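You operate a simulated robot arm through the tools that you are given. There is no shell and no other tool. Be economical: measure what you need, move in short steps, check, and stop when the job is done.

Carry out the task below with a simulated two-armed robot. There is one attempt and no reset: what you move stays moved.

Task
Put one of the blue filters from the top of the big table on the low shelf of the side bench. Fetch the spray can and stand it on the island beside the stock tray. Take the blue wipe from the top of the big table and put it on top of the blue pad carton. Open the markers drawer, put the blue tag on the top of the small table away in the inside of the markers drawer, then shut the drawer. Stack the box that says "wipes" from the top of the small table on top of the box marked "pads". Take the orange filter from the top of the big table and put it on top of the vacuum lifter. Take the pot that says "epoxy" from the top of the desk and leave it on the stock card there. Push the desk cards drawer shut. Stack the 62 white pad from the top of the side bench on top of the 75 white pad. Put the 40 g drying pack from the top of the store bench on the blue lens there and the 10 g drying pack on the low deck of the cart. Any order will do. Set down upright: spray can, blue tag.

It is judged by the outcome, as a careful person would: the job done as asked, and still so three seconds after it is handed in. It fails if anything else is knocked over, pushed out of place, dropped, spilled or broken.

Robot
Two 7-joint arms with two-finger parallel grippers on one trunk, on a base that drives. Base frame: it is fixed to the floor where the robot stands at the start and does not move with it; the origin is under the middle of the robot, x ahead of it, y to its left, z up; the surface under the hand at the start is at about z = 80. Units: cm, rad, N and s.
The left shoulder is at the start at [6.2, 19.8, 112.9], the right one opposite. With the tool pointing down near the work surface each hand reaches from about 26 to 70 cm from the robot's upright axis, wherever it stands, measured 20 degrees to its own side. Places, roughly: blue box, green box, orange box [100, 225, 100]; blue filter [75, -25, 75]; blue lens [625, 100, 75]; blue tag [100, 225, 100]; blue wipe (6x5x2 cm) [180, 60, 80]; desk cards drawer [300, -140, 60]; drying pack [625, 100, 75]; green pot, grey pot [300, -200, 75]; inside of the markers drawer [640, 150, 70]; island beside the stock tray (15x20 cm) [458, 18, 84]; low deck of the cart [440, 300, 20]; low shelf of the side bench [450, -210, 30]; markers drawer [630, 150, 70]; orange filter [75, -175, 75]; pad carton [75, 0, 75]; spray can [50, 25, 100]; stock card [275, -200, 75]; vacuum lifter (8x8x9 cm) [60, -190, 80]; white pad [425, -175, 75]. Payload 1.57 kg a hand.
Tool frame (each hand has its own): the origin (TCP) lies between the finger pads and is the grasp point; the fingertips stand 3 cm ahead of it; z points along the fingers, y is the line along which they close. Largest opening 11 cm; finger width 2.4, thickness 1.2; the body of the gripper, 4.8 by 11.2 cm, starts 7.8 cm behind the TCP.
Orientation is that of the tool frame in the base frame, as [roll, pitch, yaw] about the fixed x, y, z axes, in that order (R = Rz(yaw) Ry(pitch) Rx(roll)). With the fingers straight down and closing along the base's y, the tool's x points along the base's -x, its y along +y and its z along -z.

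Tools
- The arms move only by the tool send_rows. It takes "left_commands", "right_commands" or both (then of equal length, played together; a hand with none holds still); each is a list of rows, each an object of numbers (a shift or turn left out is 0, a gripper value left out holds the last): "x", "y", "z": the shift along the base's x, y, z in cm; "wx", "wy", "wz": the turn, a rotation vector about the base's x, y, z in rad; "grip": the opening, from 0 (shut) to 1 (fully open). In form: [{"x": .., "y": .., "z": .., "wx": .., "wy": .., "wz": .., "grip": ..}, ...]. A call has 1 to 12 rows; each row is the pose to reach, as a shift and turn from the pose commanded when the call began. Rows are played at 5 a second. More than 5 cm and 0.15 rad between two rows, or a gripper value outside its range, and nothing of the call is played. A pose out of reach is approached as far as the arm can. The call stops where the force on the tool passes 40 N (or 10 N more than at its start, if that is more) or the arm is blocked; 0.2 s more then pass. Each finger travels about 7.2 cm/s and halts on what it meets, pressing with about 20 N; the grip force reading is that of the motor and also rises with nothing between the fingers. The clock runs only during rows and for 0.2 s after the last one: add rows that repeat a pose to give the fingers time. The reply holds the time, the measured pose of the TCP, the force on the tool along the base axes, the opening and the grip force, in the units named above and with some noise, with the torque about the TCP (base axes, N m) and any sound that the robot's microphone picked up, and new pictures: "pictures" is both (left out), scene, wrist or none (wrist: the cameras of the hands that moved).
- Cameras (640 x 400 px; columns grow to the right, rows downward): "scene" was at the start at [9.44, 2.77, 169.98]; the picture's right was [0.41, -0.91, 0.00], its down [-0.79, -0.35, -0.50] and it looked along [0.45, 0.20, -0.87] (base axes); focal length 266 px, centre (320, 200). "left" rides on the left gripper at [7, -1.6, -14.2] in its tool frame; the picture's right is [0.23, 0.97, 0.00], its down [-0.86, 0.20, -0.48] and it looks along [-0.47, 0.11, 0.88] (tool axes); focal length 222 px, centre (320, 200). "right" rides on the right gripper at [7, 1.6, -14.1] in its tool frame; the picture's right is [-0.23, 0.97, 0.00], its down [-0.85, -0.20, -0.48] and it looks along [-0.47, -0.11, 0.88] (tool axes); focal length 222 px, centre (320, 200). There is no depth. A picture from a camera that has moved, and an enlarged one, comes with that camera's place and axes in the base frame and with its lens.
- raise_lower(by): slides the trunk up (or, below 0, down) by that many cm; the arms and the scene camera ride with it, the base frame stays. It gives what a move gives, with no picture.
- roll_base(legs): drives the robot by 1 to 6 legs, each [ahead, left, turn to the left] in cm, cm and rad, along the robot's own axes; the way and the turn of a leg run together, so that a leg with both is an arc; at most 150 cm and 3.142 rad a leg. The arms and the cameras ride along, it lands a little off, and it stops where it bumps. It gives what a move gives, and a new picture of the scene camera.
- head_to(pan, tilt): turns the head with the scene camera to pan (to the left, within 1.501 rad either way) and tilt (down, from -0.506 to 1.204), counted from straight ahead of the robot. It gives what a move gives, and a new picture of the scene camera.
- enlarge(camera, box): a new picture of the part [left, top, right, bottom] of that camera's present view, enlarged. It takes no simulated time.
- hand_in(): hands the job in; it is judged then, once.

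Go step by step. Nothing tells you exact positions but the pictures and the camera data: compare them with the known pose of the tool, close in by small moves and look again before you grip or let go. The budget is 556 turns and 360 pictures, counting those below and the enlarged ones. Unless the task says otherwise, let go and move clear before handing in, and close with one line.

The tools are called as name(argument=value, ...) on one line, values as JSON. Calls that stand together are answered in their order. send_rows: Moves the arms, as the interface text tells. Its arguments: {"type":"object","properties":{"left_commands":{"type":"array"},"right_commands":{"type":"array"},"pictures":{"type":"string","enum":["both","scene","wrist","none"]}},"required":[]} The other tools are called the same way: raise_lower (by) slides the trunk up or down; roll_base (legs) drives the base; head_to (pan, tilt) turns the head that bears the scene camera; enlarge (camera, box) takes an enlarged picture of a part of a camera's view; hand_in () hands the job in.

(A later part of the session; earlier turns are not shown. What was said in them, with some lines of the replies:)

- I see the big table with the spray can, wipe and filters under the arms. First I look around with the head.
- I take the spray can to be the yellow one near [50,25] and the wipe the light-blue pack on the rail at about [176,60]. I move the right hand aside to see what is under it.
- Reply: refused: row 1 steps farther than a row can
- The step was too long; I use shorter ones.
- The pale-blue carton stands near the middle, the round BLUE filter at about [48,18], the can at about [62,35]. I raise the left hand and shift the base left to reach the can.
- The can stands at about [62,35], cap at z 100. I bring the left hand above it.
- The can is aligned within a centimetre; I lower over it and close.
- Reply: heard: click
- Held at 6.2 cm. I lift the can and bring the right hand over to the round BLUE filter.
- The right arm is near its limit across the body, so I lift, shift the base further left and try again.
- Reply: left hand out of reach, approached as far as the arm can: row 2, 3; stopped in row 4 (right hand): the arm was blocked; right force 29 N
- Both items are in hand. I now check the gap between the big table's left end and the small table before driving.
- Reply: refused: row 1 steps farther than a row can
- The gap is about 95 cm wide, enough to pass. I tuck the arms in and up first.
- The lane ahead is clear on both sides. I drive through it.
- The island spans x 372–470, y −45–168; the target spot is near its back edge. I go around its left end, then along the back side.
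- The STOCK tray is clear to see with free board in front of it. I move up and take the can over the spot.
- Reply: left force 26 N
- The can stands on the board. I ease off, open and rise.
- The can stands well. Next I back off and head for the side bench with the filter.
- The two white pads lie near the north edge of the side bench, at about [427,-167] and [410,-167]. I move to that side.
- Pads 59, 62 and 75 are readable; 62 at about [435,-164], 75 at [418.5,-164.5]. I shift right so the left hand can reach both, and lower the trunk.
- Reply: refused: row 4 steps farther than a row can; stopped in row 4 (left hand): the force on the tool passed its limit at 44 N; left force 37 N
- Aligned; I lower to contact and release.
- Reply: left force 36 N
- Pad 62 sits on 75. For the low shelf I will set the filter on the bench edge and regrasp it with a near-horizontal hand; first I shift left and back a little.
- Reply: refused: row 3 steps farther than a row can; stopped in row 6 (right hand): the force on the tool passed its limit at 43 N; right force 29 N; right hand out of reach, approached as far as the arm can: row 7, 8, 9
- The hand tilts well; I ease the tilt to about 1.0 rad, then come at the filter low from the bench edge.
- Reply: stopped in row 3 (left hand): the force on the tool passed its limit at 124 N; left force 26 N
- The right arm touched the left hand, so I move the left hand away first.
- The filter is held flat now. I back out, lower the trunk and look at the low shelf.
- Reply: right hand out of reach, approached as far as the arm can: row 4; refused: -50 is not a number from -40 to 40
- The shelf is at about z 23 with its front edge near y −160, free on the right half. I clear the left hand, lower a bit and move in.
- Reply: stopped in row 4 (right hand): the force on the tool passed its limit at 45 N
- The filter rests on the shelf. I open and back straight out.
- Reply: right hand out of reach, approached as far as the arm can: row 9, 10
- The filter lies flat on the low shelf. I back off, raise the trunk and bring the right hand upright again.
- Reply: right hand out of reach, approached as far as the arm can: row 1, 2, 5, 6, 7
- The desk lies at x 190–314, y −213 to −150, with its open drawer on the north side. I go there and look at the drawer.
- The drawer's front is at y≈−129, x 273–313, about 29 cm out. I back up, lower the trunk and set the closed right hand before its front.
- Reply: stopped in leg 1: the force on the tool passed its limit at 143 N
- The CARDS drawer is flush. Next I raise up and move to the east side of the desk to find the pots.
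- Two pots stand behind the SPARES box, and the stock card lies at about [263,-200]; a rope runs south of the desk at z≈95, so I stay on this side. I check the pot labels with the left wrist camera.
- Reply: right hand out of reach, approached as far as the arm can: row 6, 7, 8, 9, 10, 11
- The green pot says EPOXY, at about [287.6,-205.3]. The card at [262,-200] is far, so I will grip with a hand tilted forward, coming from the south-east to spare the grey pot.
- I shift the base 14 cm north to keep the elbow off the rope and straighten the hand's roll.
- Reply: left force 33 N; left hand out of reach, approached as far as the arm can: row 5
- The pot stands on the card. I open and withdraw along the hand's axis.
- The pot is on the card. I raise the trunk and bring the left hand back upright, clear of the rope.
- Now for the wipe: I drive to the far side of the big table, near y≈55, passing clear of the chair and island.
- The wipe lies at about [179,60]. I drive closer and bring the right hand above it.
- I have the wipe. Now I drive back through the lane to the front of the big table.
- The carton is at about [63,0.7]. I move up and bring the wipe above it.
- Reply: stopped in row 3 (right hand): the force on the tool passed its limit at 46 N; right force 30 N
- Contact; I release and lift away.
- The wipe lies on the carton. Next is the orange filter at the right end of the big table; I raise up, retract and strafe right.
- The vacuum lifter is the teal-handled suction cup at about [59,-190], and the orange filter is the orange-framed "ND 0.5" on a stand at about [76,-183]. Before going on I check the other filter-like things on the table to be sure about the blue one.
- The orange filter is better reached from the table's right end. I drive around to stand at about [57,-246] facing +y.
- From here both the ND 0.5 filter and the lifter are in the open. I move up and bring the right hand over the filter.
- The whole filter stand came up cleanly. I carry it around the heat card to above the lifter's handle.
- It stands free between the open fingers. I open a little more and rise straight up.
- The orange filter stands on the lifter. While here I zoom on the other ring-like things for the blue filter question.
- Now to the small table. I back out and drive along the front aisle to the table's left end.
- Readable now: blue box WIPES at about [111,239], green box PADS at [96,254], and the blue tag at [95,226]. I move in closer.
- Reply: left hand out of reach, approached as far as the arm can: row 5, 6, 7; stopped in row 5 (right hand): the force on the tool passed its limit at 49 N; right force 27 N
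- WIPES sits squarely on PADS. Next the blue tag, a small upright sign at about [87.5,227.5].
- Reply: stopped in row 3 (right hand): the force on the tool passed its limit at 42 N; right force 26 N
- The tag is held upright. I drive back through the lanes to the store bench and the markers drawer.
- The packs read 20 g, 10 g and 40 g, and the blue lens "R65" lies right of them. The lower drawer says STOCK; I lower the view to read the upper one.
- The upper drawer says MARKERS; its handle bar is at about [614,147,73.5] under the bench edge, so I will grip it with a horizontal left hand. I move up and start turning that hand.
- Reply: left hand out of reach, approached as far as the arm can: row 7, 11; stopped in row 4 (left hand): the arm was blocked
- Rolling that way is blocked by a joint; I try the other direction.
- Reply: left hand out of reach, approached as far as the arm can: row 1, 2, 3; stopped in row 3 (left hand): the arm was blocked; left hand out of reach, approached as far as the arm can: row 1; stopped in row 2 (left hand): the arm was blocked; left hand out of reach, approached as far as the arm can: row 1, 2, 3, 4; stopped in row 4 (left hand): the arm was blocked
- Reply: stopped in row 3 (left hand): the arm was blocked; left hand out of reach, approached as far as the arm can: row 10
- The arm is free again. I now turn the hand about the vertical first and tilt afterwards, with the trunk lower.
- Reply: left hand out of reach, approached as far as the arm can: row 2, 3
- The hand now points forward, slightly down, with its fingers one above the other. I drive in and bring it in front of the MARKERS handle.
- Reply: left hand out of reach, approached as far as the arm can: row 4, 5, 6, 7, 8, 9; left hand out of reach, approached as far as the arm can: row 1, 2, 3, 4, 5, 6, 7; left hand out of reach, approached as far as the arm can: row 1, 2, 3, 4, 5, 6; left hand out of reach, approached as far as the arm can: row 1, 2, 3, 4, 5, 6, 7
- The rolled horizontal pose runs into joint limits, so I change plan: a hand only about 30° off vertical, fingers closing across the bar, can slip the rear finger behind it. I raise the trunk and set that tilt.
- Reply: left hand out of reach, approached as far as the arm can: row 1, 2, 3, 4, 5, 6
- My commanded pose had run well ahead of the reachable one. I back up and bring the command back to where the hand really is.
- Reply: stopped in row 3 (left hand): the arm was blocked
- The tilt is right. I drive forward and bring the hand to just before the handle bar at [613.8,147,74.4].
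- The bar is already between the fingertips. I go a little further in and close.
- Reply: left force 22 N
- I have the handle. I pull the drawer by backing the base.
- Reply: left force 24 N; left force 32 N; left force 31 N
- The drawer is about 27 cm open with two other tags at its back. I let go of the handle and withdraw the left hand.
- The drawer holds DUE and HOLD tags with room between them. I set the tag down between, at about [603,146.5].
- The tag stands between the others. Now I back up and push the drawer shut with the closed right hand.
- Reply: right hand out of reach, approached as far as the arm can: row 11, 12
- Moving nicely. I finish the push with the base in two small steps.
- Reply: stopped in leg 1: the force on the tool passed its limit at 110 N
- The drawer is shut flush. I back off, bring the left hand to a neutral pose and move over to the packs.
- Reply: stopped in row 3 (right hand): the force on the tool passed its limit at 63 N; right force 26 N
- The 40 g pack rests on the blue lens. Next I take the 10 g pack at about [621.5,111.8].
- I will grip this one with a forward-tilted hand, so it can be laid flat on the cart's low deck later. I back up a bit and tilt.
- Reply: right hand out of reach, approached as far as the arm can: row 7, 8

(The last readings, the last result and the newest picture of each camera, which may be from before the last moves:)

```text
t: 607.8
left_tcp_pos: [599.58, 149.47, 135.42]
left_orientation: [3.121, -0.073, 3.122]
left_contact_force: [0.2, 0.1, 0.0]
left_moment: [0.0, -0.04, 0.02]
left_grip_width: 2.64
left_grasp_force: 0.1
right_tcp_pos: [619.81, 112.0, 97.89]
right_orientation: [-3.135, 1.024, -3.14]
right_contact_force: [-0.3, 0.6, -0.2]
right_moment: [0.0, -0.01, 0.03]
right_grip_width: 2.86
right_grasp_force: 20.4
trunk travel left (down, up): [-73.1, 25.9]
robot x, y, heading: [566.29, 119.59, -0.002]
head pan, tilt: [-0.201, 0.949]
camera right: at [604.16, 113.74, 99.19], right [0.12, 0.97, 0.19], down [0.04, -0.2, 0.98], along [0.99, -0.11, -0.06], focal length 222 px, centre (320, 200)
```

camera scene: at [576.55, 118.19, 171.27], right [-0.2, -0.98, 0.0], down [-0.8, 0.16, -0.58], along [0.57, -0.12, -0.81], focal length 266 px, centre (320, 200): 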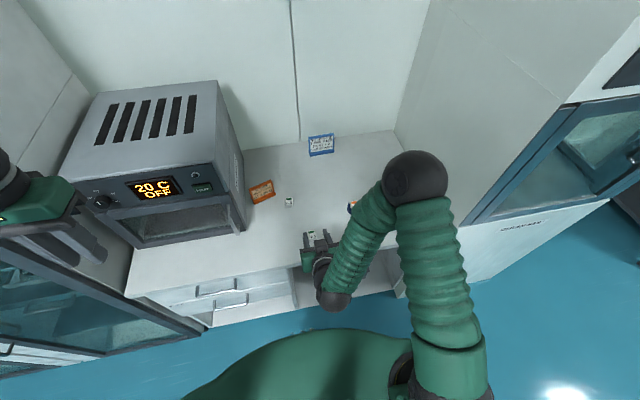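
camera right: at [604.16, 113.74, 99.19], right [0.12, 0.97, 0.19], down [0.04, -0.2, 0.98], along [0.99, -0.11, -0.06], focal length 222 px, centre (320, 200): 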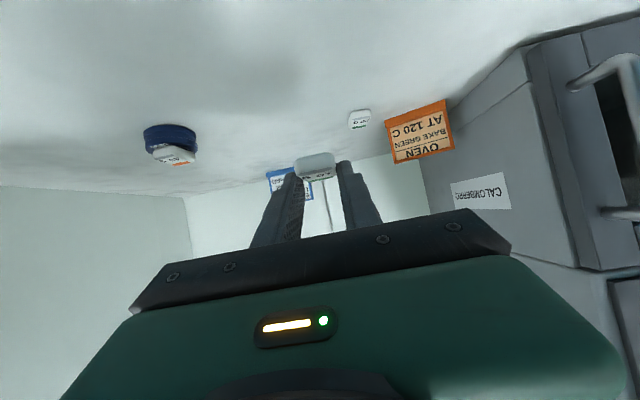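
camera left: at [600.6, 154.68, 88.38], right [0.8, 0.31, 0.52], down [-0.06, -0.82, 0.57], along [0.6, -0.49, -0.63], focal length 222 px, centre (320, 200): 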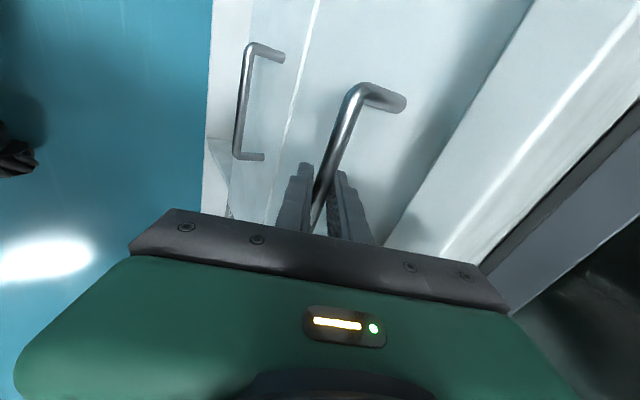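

The 10 g pack is held. I back out and drive towards the trolley cart.

roll_base(legs=[[-40, 0, 0], [0, 98, 0], [0, 0, 1.575]])

head_to(pan=0.5, tilt=0.7)

```text
t: 618.7
left_tcp_pos: [497.23, 250.76, 135.65]
left_orientation: [3.122, -0.075, -1.612]
left_contact_force: [-0.5, 0.1, 1.1]
left_moment: [-0.02, 0.0, 0.01]
left_grip_width: 2.65
left_grasp_force: 0.1
right_tcp_pos: [535.08, 270.05, 97.81]
right_orientation: [-3.135, 1.022, -1.592]
right_contact_force: [-0.6, 0.4, -0.1]
right_moment: [0.01, -0.01, 0.02]
right_grip_width: 2.83
right_grasp_force: 19.7
trunk travel left (down, up): [-73.1, 25.9]
robot x, y, heading: [526.11, 216.32, 1.549]
head pan, tilt: [-0.201, 0.949]
camera scene: at [527.99, 226.92, 171.27], right [0.97, -0.22, 0.0], down [-0.18, -0.79, -0.58], along [0.13, 0.57, -0.81], focal length 266 px, centre (320, 200)
```

scene: 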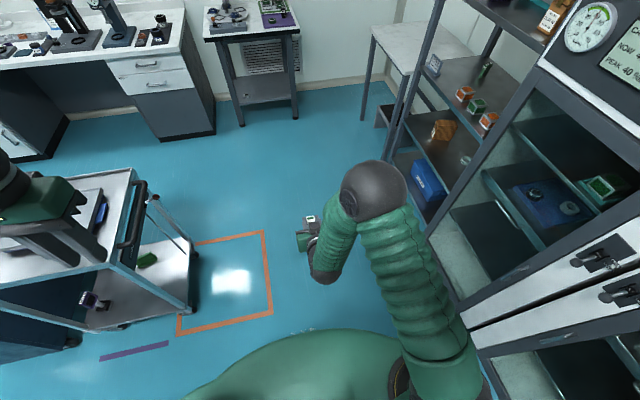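

```text
t: 619.8
left_tcp_pos: [497.34, 250.71, 135.62]
left_orientation: [3.122, -0.074, -1.612]
left_contact_force: [0.2, 0.4, -0.3]
left_moment: [-0.02, 0.04, -0.01]
left_grip_width: 2.63
left_grasp_force: 0.0
right_tcp_pos: [535.04, 269.93, 98.04]
right_orientation: [-3.135, 1.023, -1.59]
right_contact_force: [0.3, 0.0, -0.4]
right_moment: [0.0, -0.01, 0.01]
right_grip_width: 2.85
right_grasp_force: 20.2
trunk travel left (down, up): [-73.1, 25.9]
robot x, y, heading: [526.39, 216.59, 1.546]
head pan, tilt: [0.499, 0.7]
camera scene: at [522.47, 227.38, 173.24], right [0.89, 0.46, 0.0], down [0.29, -0.57, -0.76], along [-0.35, 0.68, -0.65], focal length 266 px, centre (320, 200)
```

scene: 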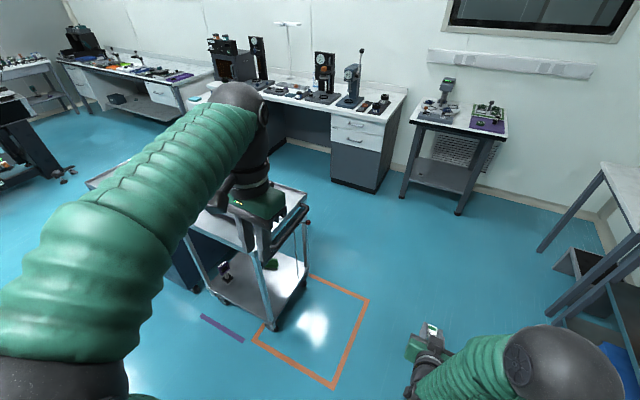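

The trolley's low deck spans about x 420–462, y 278–320 with free room at its front right. I move in front of it and lower the trunk.

roll_base(legs=[[-4, 82, 0.02]])

raise_lower(by=-40)

head_to(pan=-0.1, tilt=0.7)

```text
t: 624.1
left_tcp_pos: [416.59, 246.78, 135.66]
left_orientation: [3.117, -0.071, -1.584]
left_contact_force: [1.1, -0.2, -0.3]
left_moment: [0.03, 0.0, 0.01]
left_grip_width: 2.63
left_grasp_force: 0.1
right_tcp_pos: [453.82, 267.17, 98.0]
right_orientation: [3.141, 1.023, -1.566]
right_contact_force: [-0.2, 0.8, -0.6]
right_moment: [0.02, -0.01, -0.04]
right_grip_width: 2.87
right_grasp_force: 20.3
trunk travel left (down, up): [-73.1, 25.9]
robot x, y, heading: [446.05, 213.5, 1.572]
head pan, tilt: [0.499, 0.7]
camera scene: at [442.55, 224.14, 173.26], right [0.88, 0.48, 0.0], down [0.31, -0.57, -0.76], along [-0.37, 0.67, -0.64], focal length 266 px, centre (320, 200)
```

scene: 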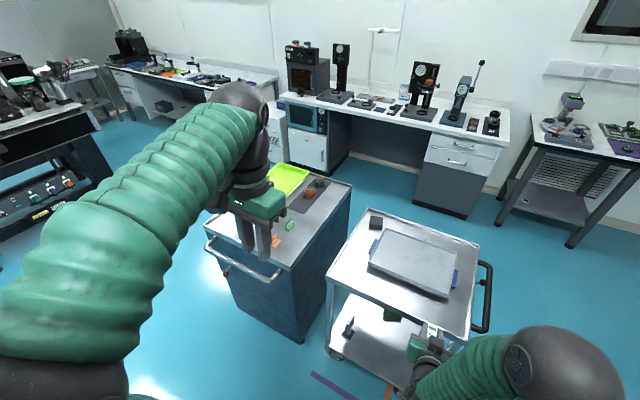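

```text
t: 627.9
left_tcp_pos: [416.26, 246.64, 95.53]
left_orientation: [3.12, -0.073, -1.583]
left_contact_force: [0.5, 0.7, -1.1]
left_moment: [0.02, 0.02, 0.03]
left_grip_width: 2.64
left_grasp_force: 0.0
right_tcp_pos: [453.71, 266.91, 57.98]
right_orientation: [-3.136, 1.025, -1.563]
right_contact_force: [-0.7, -0.1, 0.3]
right_moment: [0.0, 0.0, 0.01]
right_grip_width: 2.86
right_grasp_force: 19.8
trunk travel left (down, up): [-33.1, 65.9]
robot x, y, heading: [446.6, 213.2, 1.574]
head pan, tilt: [0.499, 0.7]
```

```text
t: 628.9
left_tcp_pos: [416.33, 246.59, 95.68]
left_orientation: [3.121, -0.072, -1.582]
left_contact_force: [-0.1, 0.3, 0.3]
left_moment: [0.02, 0.0, -0.04]
left_grip_width: 2.64
left_grasp_force: 0.0
right_tcp_pos: [453.52, 266.99, 57.91]
right_orientation: [-3.135, 1.024, -1.564]
right_contact_force: [-0.4, 0.7, -0.6]
right_moment: [-0.02, -0.01, 0.02]
right_grip_width: 2.84
right_grasp_force: 19.8
trunk travel left (down, up): [-33.1, 65.9]
robot x, y, heading: [446.3, 213.43, 1.577]
head pan, tilt: [-0.099, 0.7]
camera scene: at [447.04, 225.08, 133.25], right [1.0, -0.09, 0.0], down [-0.06, -0.64, -0.76], along [0.07, 0.76, -0.65], focal length 266 px, centre (320, 200)
```

scene: 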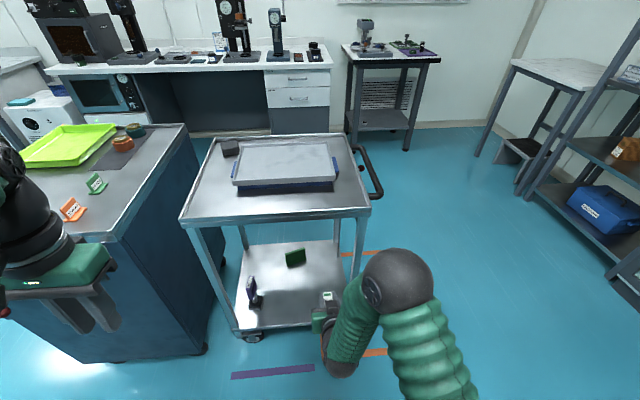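

send_rows(left_commands=[{"x": 3, "y": -2}, {"x": 6, "y": -4}, {"x": 8, "y": -5}], pictures="none")

raise_lower(by=-26)

roll_base(legs=[[9, 0, 0]])

send_rows(right_commands=[{"x": -2, "z": -1}, {"x": -4, "z": -2}, {"x": -6, "z": -2}, {"x": -7.5, "z": -2}, {"x": -7.5, "z": -2}], pictures="both")

```text
t: 629.7
left_tcp_pos: [423.31, 242.1, 95.75]
left_orientation: [3.119, -0.071, -1.581]
left_contact_force: [-0.5, 0.0, 0.7]
left_moment: [0.01, 0.01, 0.0]
left_grip_width: 2.66
left_grasp_force: 0.0
left hand out of reach, approached as far as the arm can: row 3
right_tcp_pos: [453.56, 266.99, 57.97]
right_orientation: [-3.134, 1.024, -1.563]
right_contact_force: [0.1, -0.9, 0.6]
right_moment: [0.0, -0.02, 0.0]
right_grip_width: 2.86
right_grasp_force: 20.2
trunk travel left (down, up): [-33.1, 65.9]
robot x, y, heading: [446.11, 213.42, 1.571]
head pan, tilt: [-0.099, 0.7]
```

```text
t: 632.4
left_tcp_pos: [423.33, 242.11, 69.81]
left_orientation: [3.121, -0.073, -1.585]
left_contact_force: [-0.3, 0.1, -0.4]
left_moment: [-0.01, -0.01, 0.0]
left_grip_width: 2.64
left_grasp_force: 0.1
right_tcp_pos: [453.55, 266.98, 31.94]
right_orientation: [-3.134, 1.024, -1.563]
right_contact_force: [0.5, 0.4, 0.1]
right_moment: [-0.03, 0.0, 0.02]
right_grip_width: 2.83
right_grasp_force: 20.0
trunk travel left (down, up): [-7.1, 91.9]
robot x, y, heading: [446.77, 213.84, 1.576]
head pan, tilt: [-0.099, 0.7]
```

```text
t: 633.5
left_tcp_pos: [423.41, 251.22, 69.77]
left_orientation: [3.121, -0.072, -1.582]
left_contact_force: [0.3, 0.3, 0.1]
left_moment: [0.01, 0.01, 0.0]
left_grip_width: 2.64
left_grasp_force: 0.2
right_tcp_pos: [453.69, 276.08, 31.98]
right_orientation: [-3.134, 1.025, -1.565]
right_contact_force: [1.2, -0.2, -0.6]
right_moment: [-0.03, 0.01, 0.02]
right_grip_width: 2.85
right_grasp_force: 20.3
trunk travel left (down, up): [-7.1, 91.9]
robot x, y, heading: [445.86, 222.71, 1.573]
head pan, tilt: [-0.099, 0.7]
camera scene: at [447.08, 234.13, 107.24], right [1.0, -0.1, 0.0], down [-0.06, -0.64, -0.76], along [0.07, 0.76, -0.65], focal length 266 px, centre (320, 200)
```

scene: 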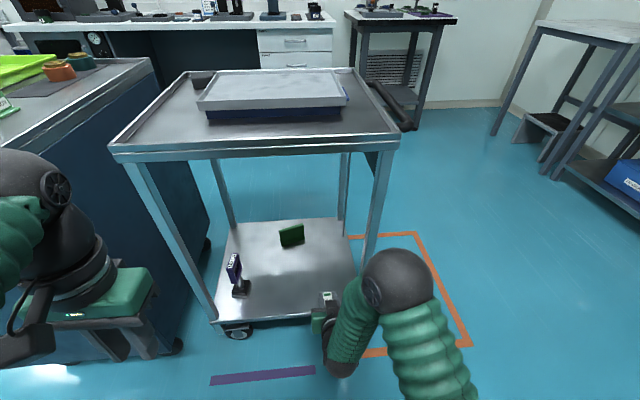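

```text
t: 634.7
left_tcp_pos: [423.43, 251.3, 69.72]
left_orientation: [3.121, -0.071, -1.584]
left_contact_force: [-0.2, 0.4, 0.1]
left_moment: [-0.03, -0.03, 0.05]
left_grip_width: 2.62
left_grasp_force: 0.0
right_tcp_pos: [446.04, 276.01, 30.04]
right_orientation: [-3.134, 1.024, -1.565]
right_contact_force: [-0.2, -0.2, 0.2]
right_moment: [0.04, 0.01, 0.03]
right_grip_width: 2.87
right_grasp_force: 20.2
trunk travel left (down, up): [-7.1, 91.9]
robot x, y, heading: [445.97, 222.62, 1.572]
head pan, tilt: [-0.099, 0.7]
camera scene: at [447.03, 234.11, 107.25], right [1.0, -0.1, 0.0], down [-0.06, -0.64, -0.76], along [0.07, 0.76, -0.65], focal length 266 px, centre (320, 200)
camera right: at [444.55, 260.36, 31.22], right [-0.97, 0.12, 0.19], down [0.2, 0.04, 0.98], along [0.11, 0.99, -0.06], focal length 222 px, centre (320, 200)
```

scene: 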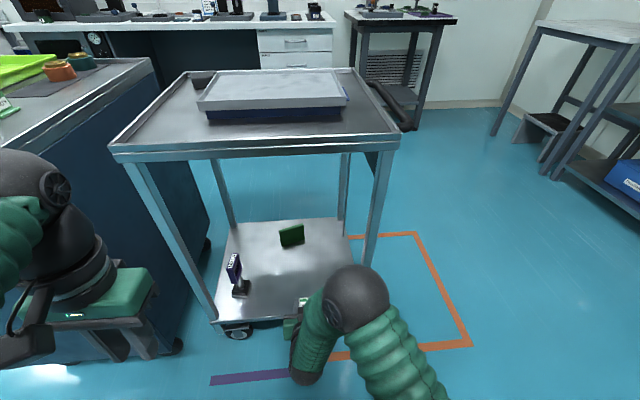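
right: 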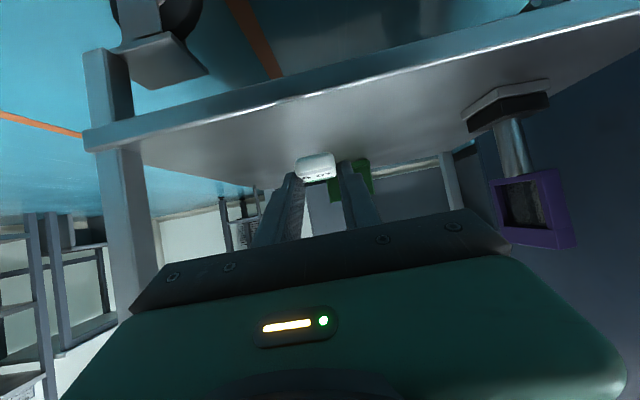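

send_rows(right_commands=[{"y": 3}, {"y": 6}, {"y": 9}, {"y": 11.5}, {"y": 11.5}], pictures="both")

```text
t: 635.9
left_tcp_pos: [423.3, 251.28, 69.75]
left_orientation: [3.122, -0.072, -1.584]
left_contact_force: [-0.1, 0.5, -0.5]
left_moment: [-0.01, 0.01, -0.01]
left_grip_width: 2.63
left_grasp_force: 0.1
right_tcp_pos: [445.97, 287.5, 30.01]
right_orientation: [-3.133, 1.025, -1.564]
right_contact_force: [-0.9, -0.8, 0.5]
right_moment: [0.03, -0.05, 0.01]
right_grip_width: 2.87
right_grasp_force: 19.2
trunk travel left (down, up): [-7.1, 91.9]
robot x, y, heading: [446.07, 222.86, 1.572]
head pan, tilt: [-0.099, 0.7]
camera scene: at [447.04, 234.14, 107.25], right [1.0, -0.1, 0.0], down [-0.06, -0.64, -0.76], along [0.07, 0.76, -0.65], focal length 266 px, centre (320, 200)
camera right: at [444.47, 271.87, 31.29], right [-0.97, 0.12, 0.19], down [0.2, 0.04, 0.98], along [0.11, 0.99, -0.06], focal length 222 px, centre (320, 200)
```

scene: 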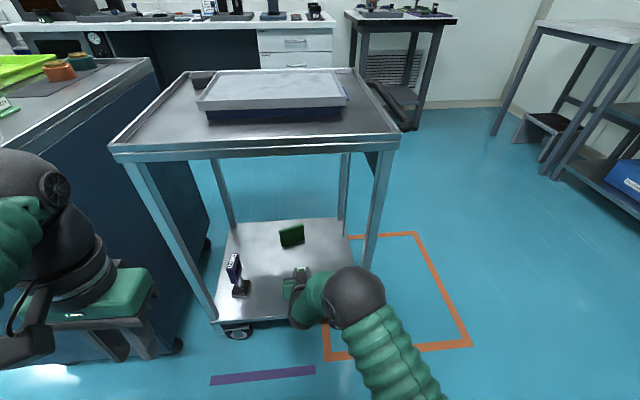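
right: 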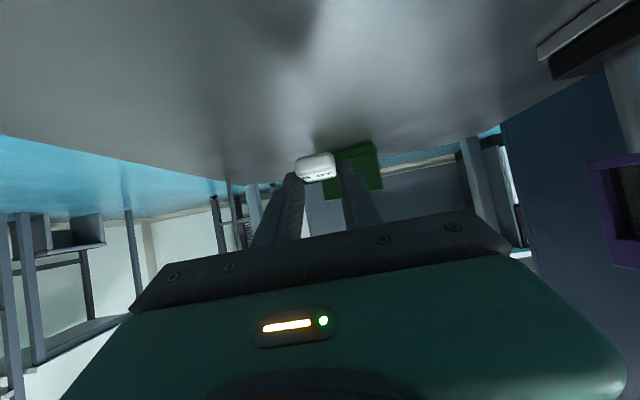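

send_rows(right_commands=[{"z": -1.5}, {"z": -2.5}, {"z": -3.3}, {"z": -3.9}, {"z": -4.5}, {"z": -5.1}, {"z": -5.7}, {"z": -6.3}, {"z": -6.9}], pictures="wrist")

```text
t: 637.8
left_tcp_pos: [423.37, 251.18, 69.86]
left_orientation: [3.121, -0.069, -1.585]
left_contact_force: [-0.5, 0.2, -0.2]
left_moment: [0.0, 0.02, 0.03]
left_grip_width: 2.63
left_grasp_force: 0.0
right_tcp_pos: [445.93, 288.07, 24.61]
right_orientation: [-3.142, 1.049, -1.574]
right_contact_force: [-1.3, -0.3, 16.1]
right_moment: [0.06, 0.01, 0.03]
right_grip_width: 2.87
right_grasp_force: 19.7
trunk travel left (down, up): [-7.1, 91.9]
robot x, y, heading: [446.03, 222.58, 1.571]
head pan, tilt: [-0.099, 0.7]
stopped in row 9 (right hand): the force on the tool passed its limit at 45 N (the readings are from after the stop); the commanded pose is now the measured one
camera right: at [444.42, 272.39, 25.61], right [-0.97, 0.11, 0.2], down [0.2, 0.01, 0.98], along [0.11, 0.99, -0.03], focal length 222 px, centre (320, 200)
```

right: 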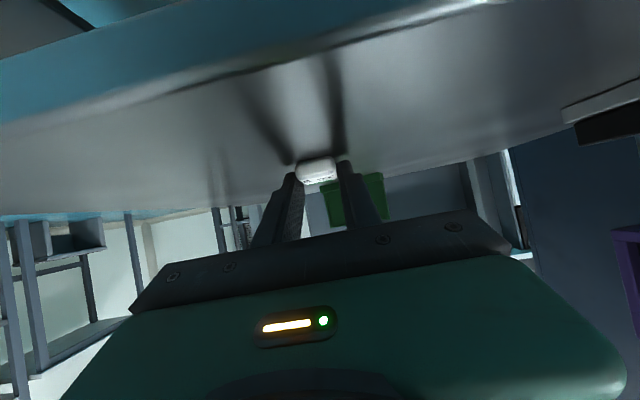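

The pack touches the deck. I open and back out.

send_rows(right_commands=[{"z": 0.1, "grip": 0.25}, {"z": 0.2, "grip": 0.35}, {"z": 0.2, "grip": 0.4}, {"z": 0.6, "y": -1}, {"z": 2, "y": -4}, {"z": 3.5, "y": -8}, {"z": 4.5, "y": -12}, {"z": 5, "y": -16}, {"z": 5, "y": -18}], pictures="both")

enlarge(camera="scene", box=[200, 200, 400, 340])

```text
t: 640.0
left_tcp_pos: [423.33, 251.08, 69.96]
left_orientation: [3.121, -0.072, -1.585]
left_contact_force: [-0.3, 0.4, -0.5]
left_moment: [-0.04, -0.03, -0.01]
left_grip_width: 2.64
left_grasp_force: 0.1
right_tcp_pos: [450.69, 271.28, 28.81]
right_orientation: [-3.103, 1.03, -1.639]
right_contact_force: [-0.4, -0.1, -0.2]
right_moment: [0.01, 0.03, 0.0]
right_grip_width: 4.38
right_grasp_force: 0.0
trunk travel left (down, up): [-7.1, 91.9]
robot x, y, heading: [446.51, 222.53, 1.576]
head pan, tilt: [-0.099, 0.7]
stopped in row 9 (right hand): the arm was blocked; the commanded pose is now the measured one
camera scene: at [447.06, 234.09, 107.42], right [1.0, -0.1, 0.0], down [-0.06, -0.64, -0.76], along [0.07, 0.76, -0.65], focal length 266 px, centre (320, 200)
camera right: at [447.63, 256.02, 29.87], right [-0.96, 0.22, 0.18], down [0.18, 0.01, 0.98], along [0.21, 0.98, -0.05], focal length 222 px, centre (320, 200)
```

scene: 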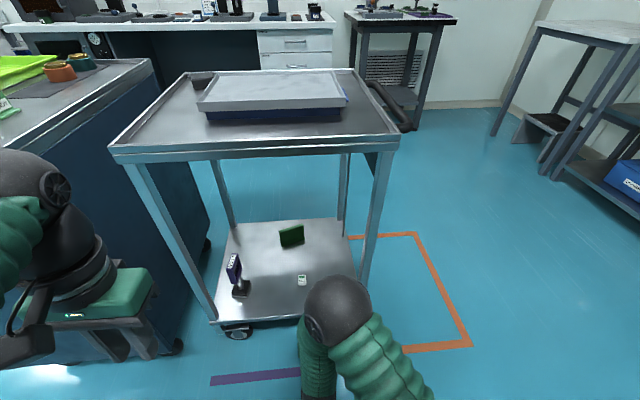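
right: 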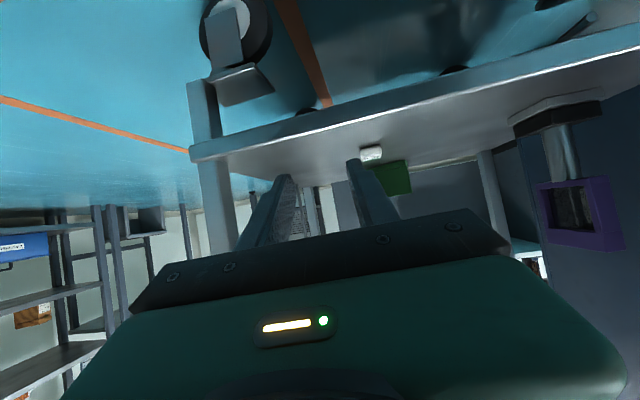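

```text
2.86 times, centred on (300, 270) of scene
camera zoom: at [447.06, 234.09, 107.42], right [1.0, -0.1, 0.0], down [-0.06, -0.64, -0.76], along [0.07, 0.76, -0.65], focal length 761 px, centre (377, 0)
```

zoom: 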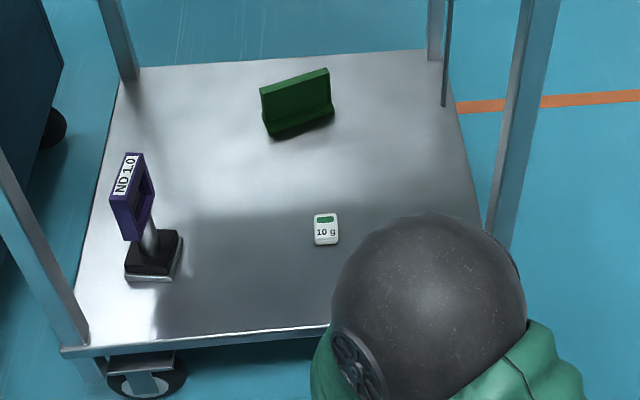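

The 10 g pack lies flat on the low deck. I move clear and raise up before handing in.

roll_base(legs=[[-12, 0, 0]])

raise_lower(by=35)

head_to(pan=-0.1, tilt=0.7)

```text
t: 641.2
left_tcp_pos: [423.31, 239.27, 69.78]
left_orientation: [3.121, -0.069, -1.584]
left_contact_force: [-1.1, -0.3, -1.2]
left_moment: [-0.01, 0.01, -0.02]
left_grip_width: 2.61
left_grasp_force: 0.1
right_tcp_pos: [450.39, 259.71, 28.93]
right_orientation: [-3.119, 1.034, -1.649]
right_contact_force: [-0.5, 1.1, 0.6]
right_moment: [-0.04, -0.01, 0.0]
right_grip_width: 4.41
right_grasp_force: 0.0
trunk travel left (down, up): [-7.1, 91.9]
robot x, y, heading: [446.32, 210.82, 1.574]
head pan, tilt: [-0.099, 0.7]
camera scene: at [447.07, 222.16, 107.3], right [1.0, -0.1, 0.0], down [-0.06, -0.64, -0.76], along [0.07, 0.76, -0.65], focal length 266 px, centre (320, 200)
```

scene: 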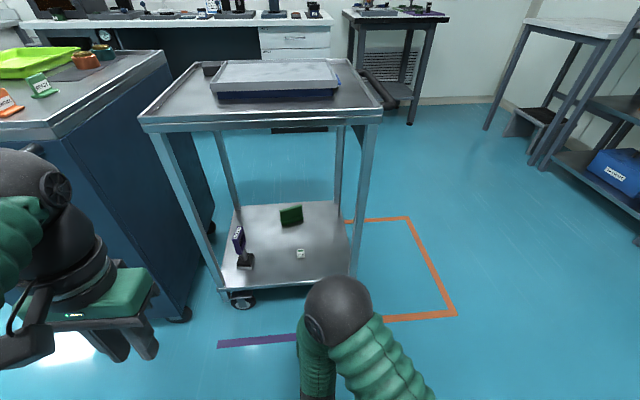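

```text
t: 644.6
left_tcp_pos: [423.3, 239.34, 104.86]
left_orientation: [3.121, -0.07, -1.582]
left_contact_force: [0.5, 0.1, -0.6]
left_moment: [0.03, -0.02, -0.01]
left_grip_width: 2.64
left_grasp_force: 0.2
right_tcp_pos: [450.39, 259.64, 64.08]
right_orientation: [-3.12, 1.033, -1.653]
right_contact_force: [0.0, 0.1, -0.4]
right_moment: [-0.01, -0.02, 0.0]
right_grip_width: 4.41
right_grasp_force: 0.0
trunk travel left (down, up): [-42.1, 56.9]
robot x, y, heading: [446.11, 210.93, 1.575]
head pan, tilt: [-0.099, 0.7]
```

```text
t: 645.2
left_tcp_pos: [423.38, 239.35, 104.86]
left_orientation: [3.12, -0.07, -1.583]
left_contact_force: [0.2, -0.8, 0.4]
left_moment: [-0.01, 0.03, -0.01]
left_grip_width: 2.63
left_grasp_force: 0.0
right_tcp_pos: [450.48, 259.7, 63.95]
right_orientation: [-3.12, 1.035, -1.654]
right_contact_force: [-0.6, 0.1, -0.4]
right_moment: [0.01, 0.0, -0.03]
right_grip_width: 4.42
right_grasp_force: 0.0
trunk travel left (down, up): [-42.1, 56.9]
robot x, y, heading: [446.12, 210.67, 1.574]
head pan, tilt: [-0.099, 0.7]
camera scene: at [447.04, 222.22, 142.31], right [1.0, -0.1, 0.0], down [-0.06, -0.64, -0.76], along [0.07, 0.76, -0.65], focal length 266 px, centre (320, 200)
```

scene: 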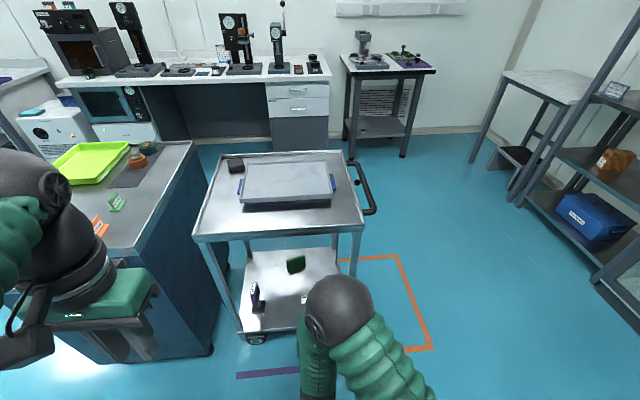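

Everything asked has been placed and both hands are empty and clear, so I hand the job in.

hand_in()

```text
The job is handed in.
```

I finished and handed in all the tasks; the one real uncertainty is the blue filter: I took the round "BLUE" one, and a "LOT 56" ring and a square "BLUE" one on the big table also looked like candidates.
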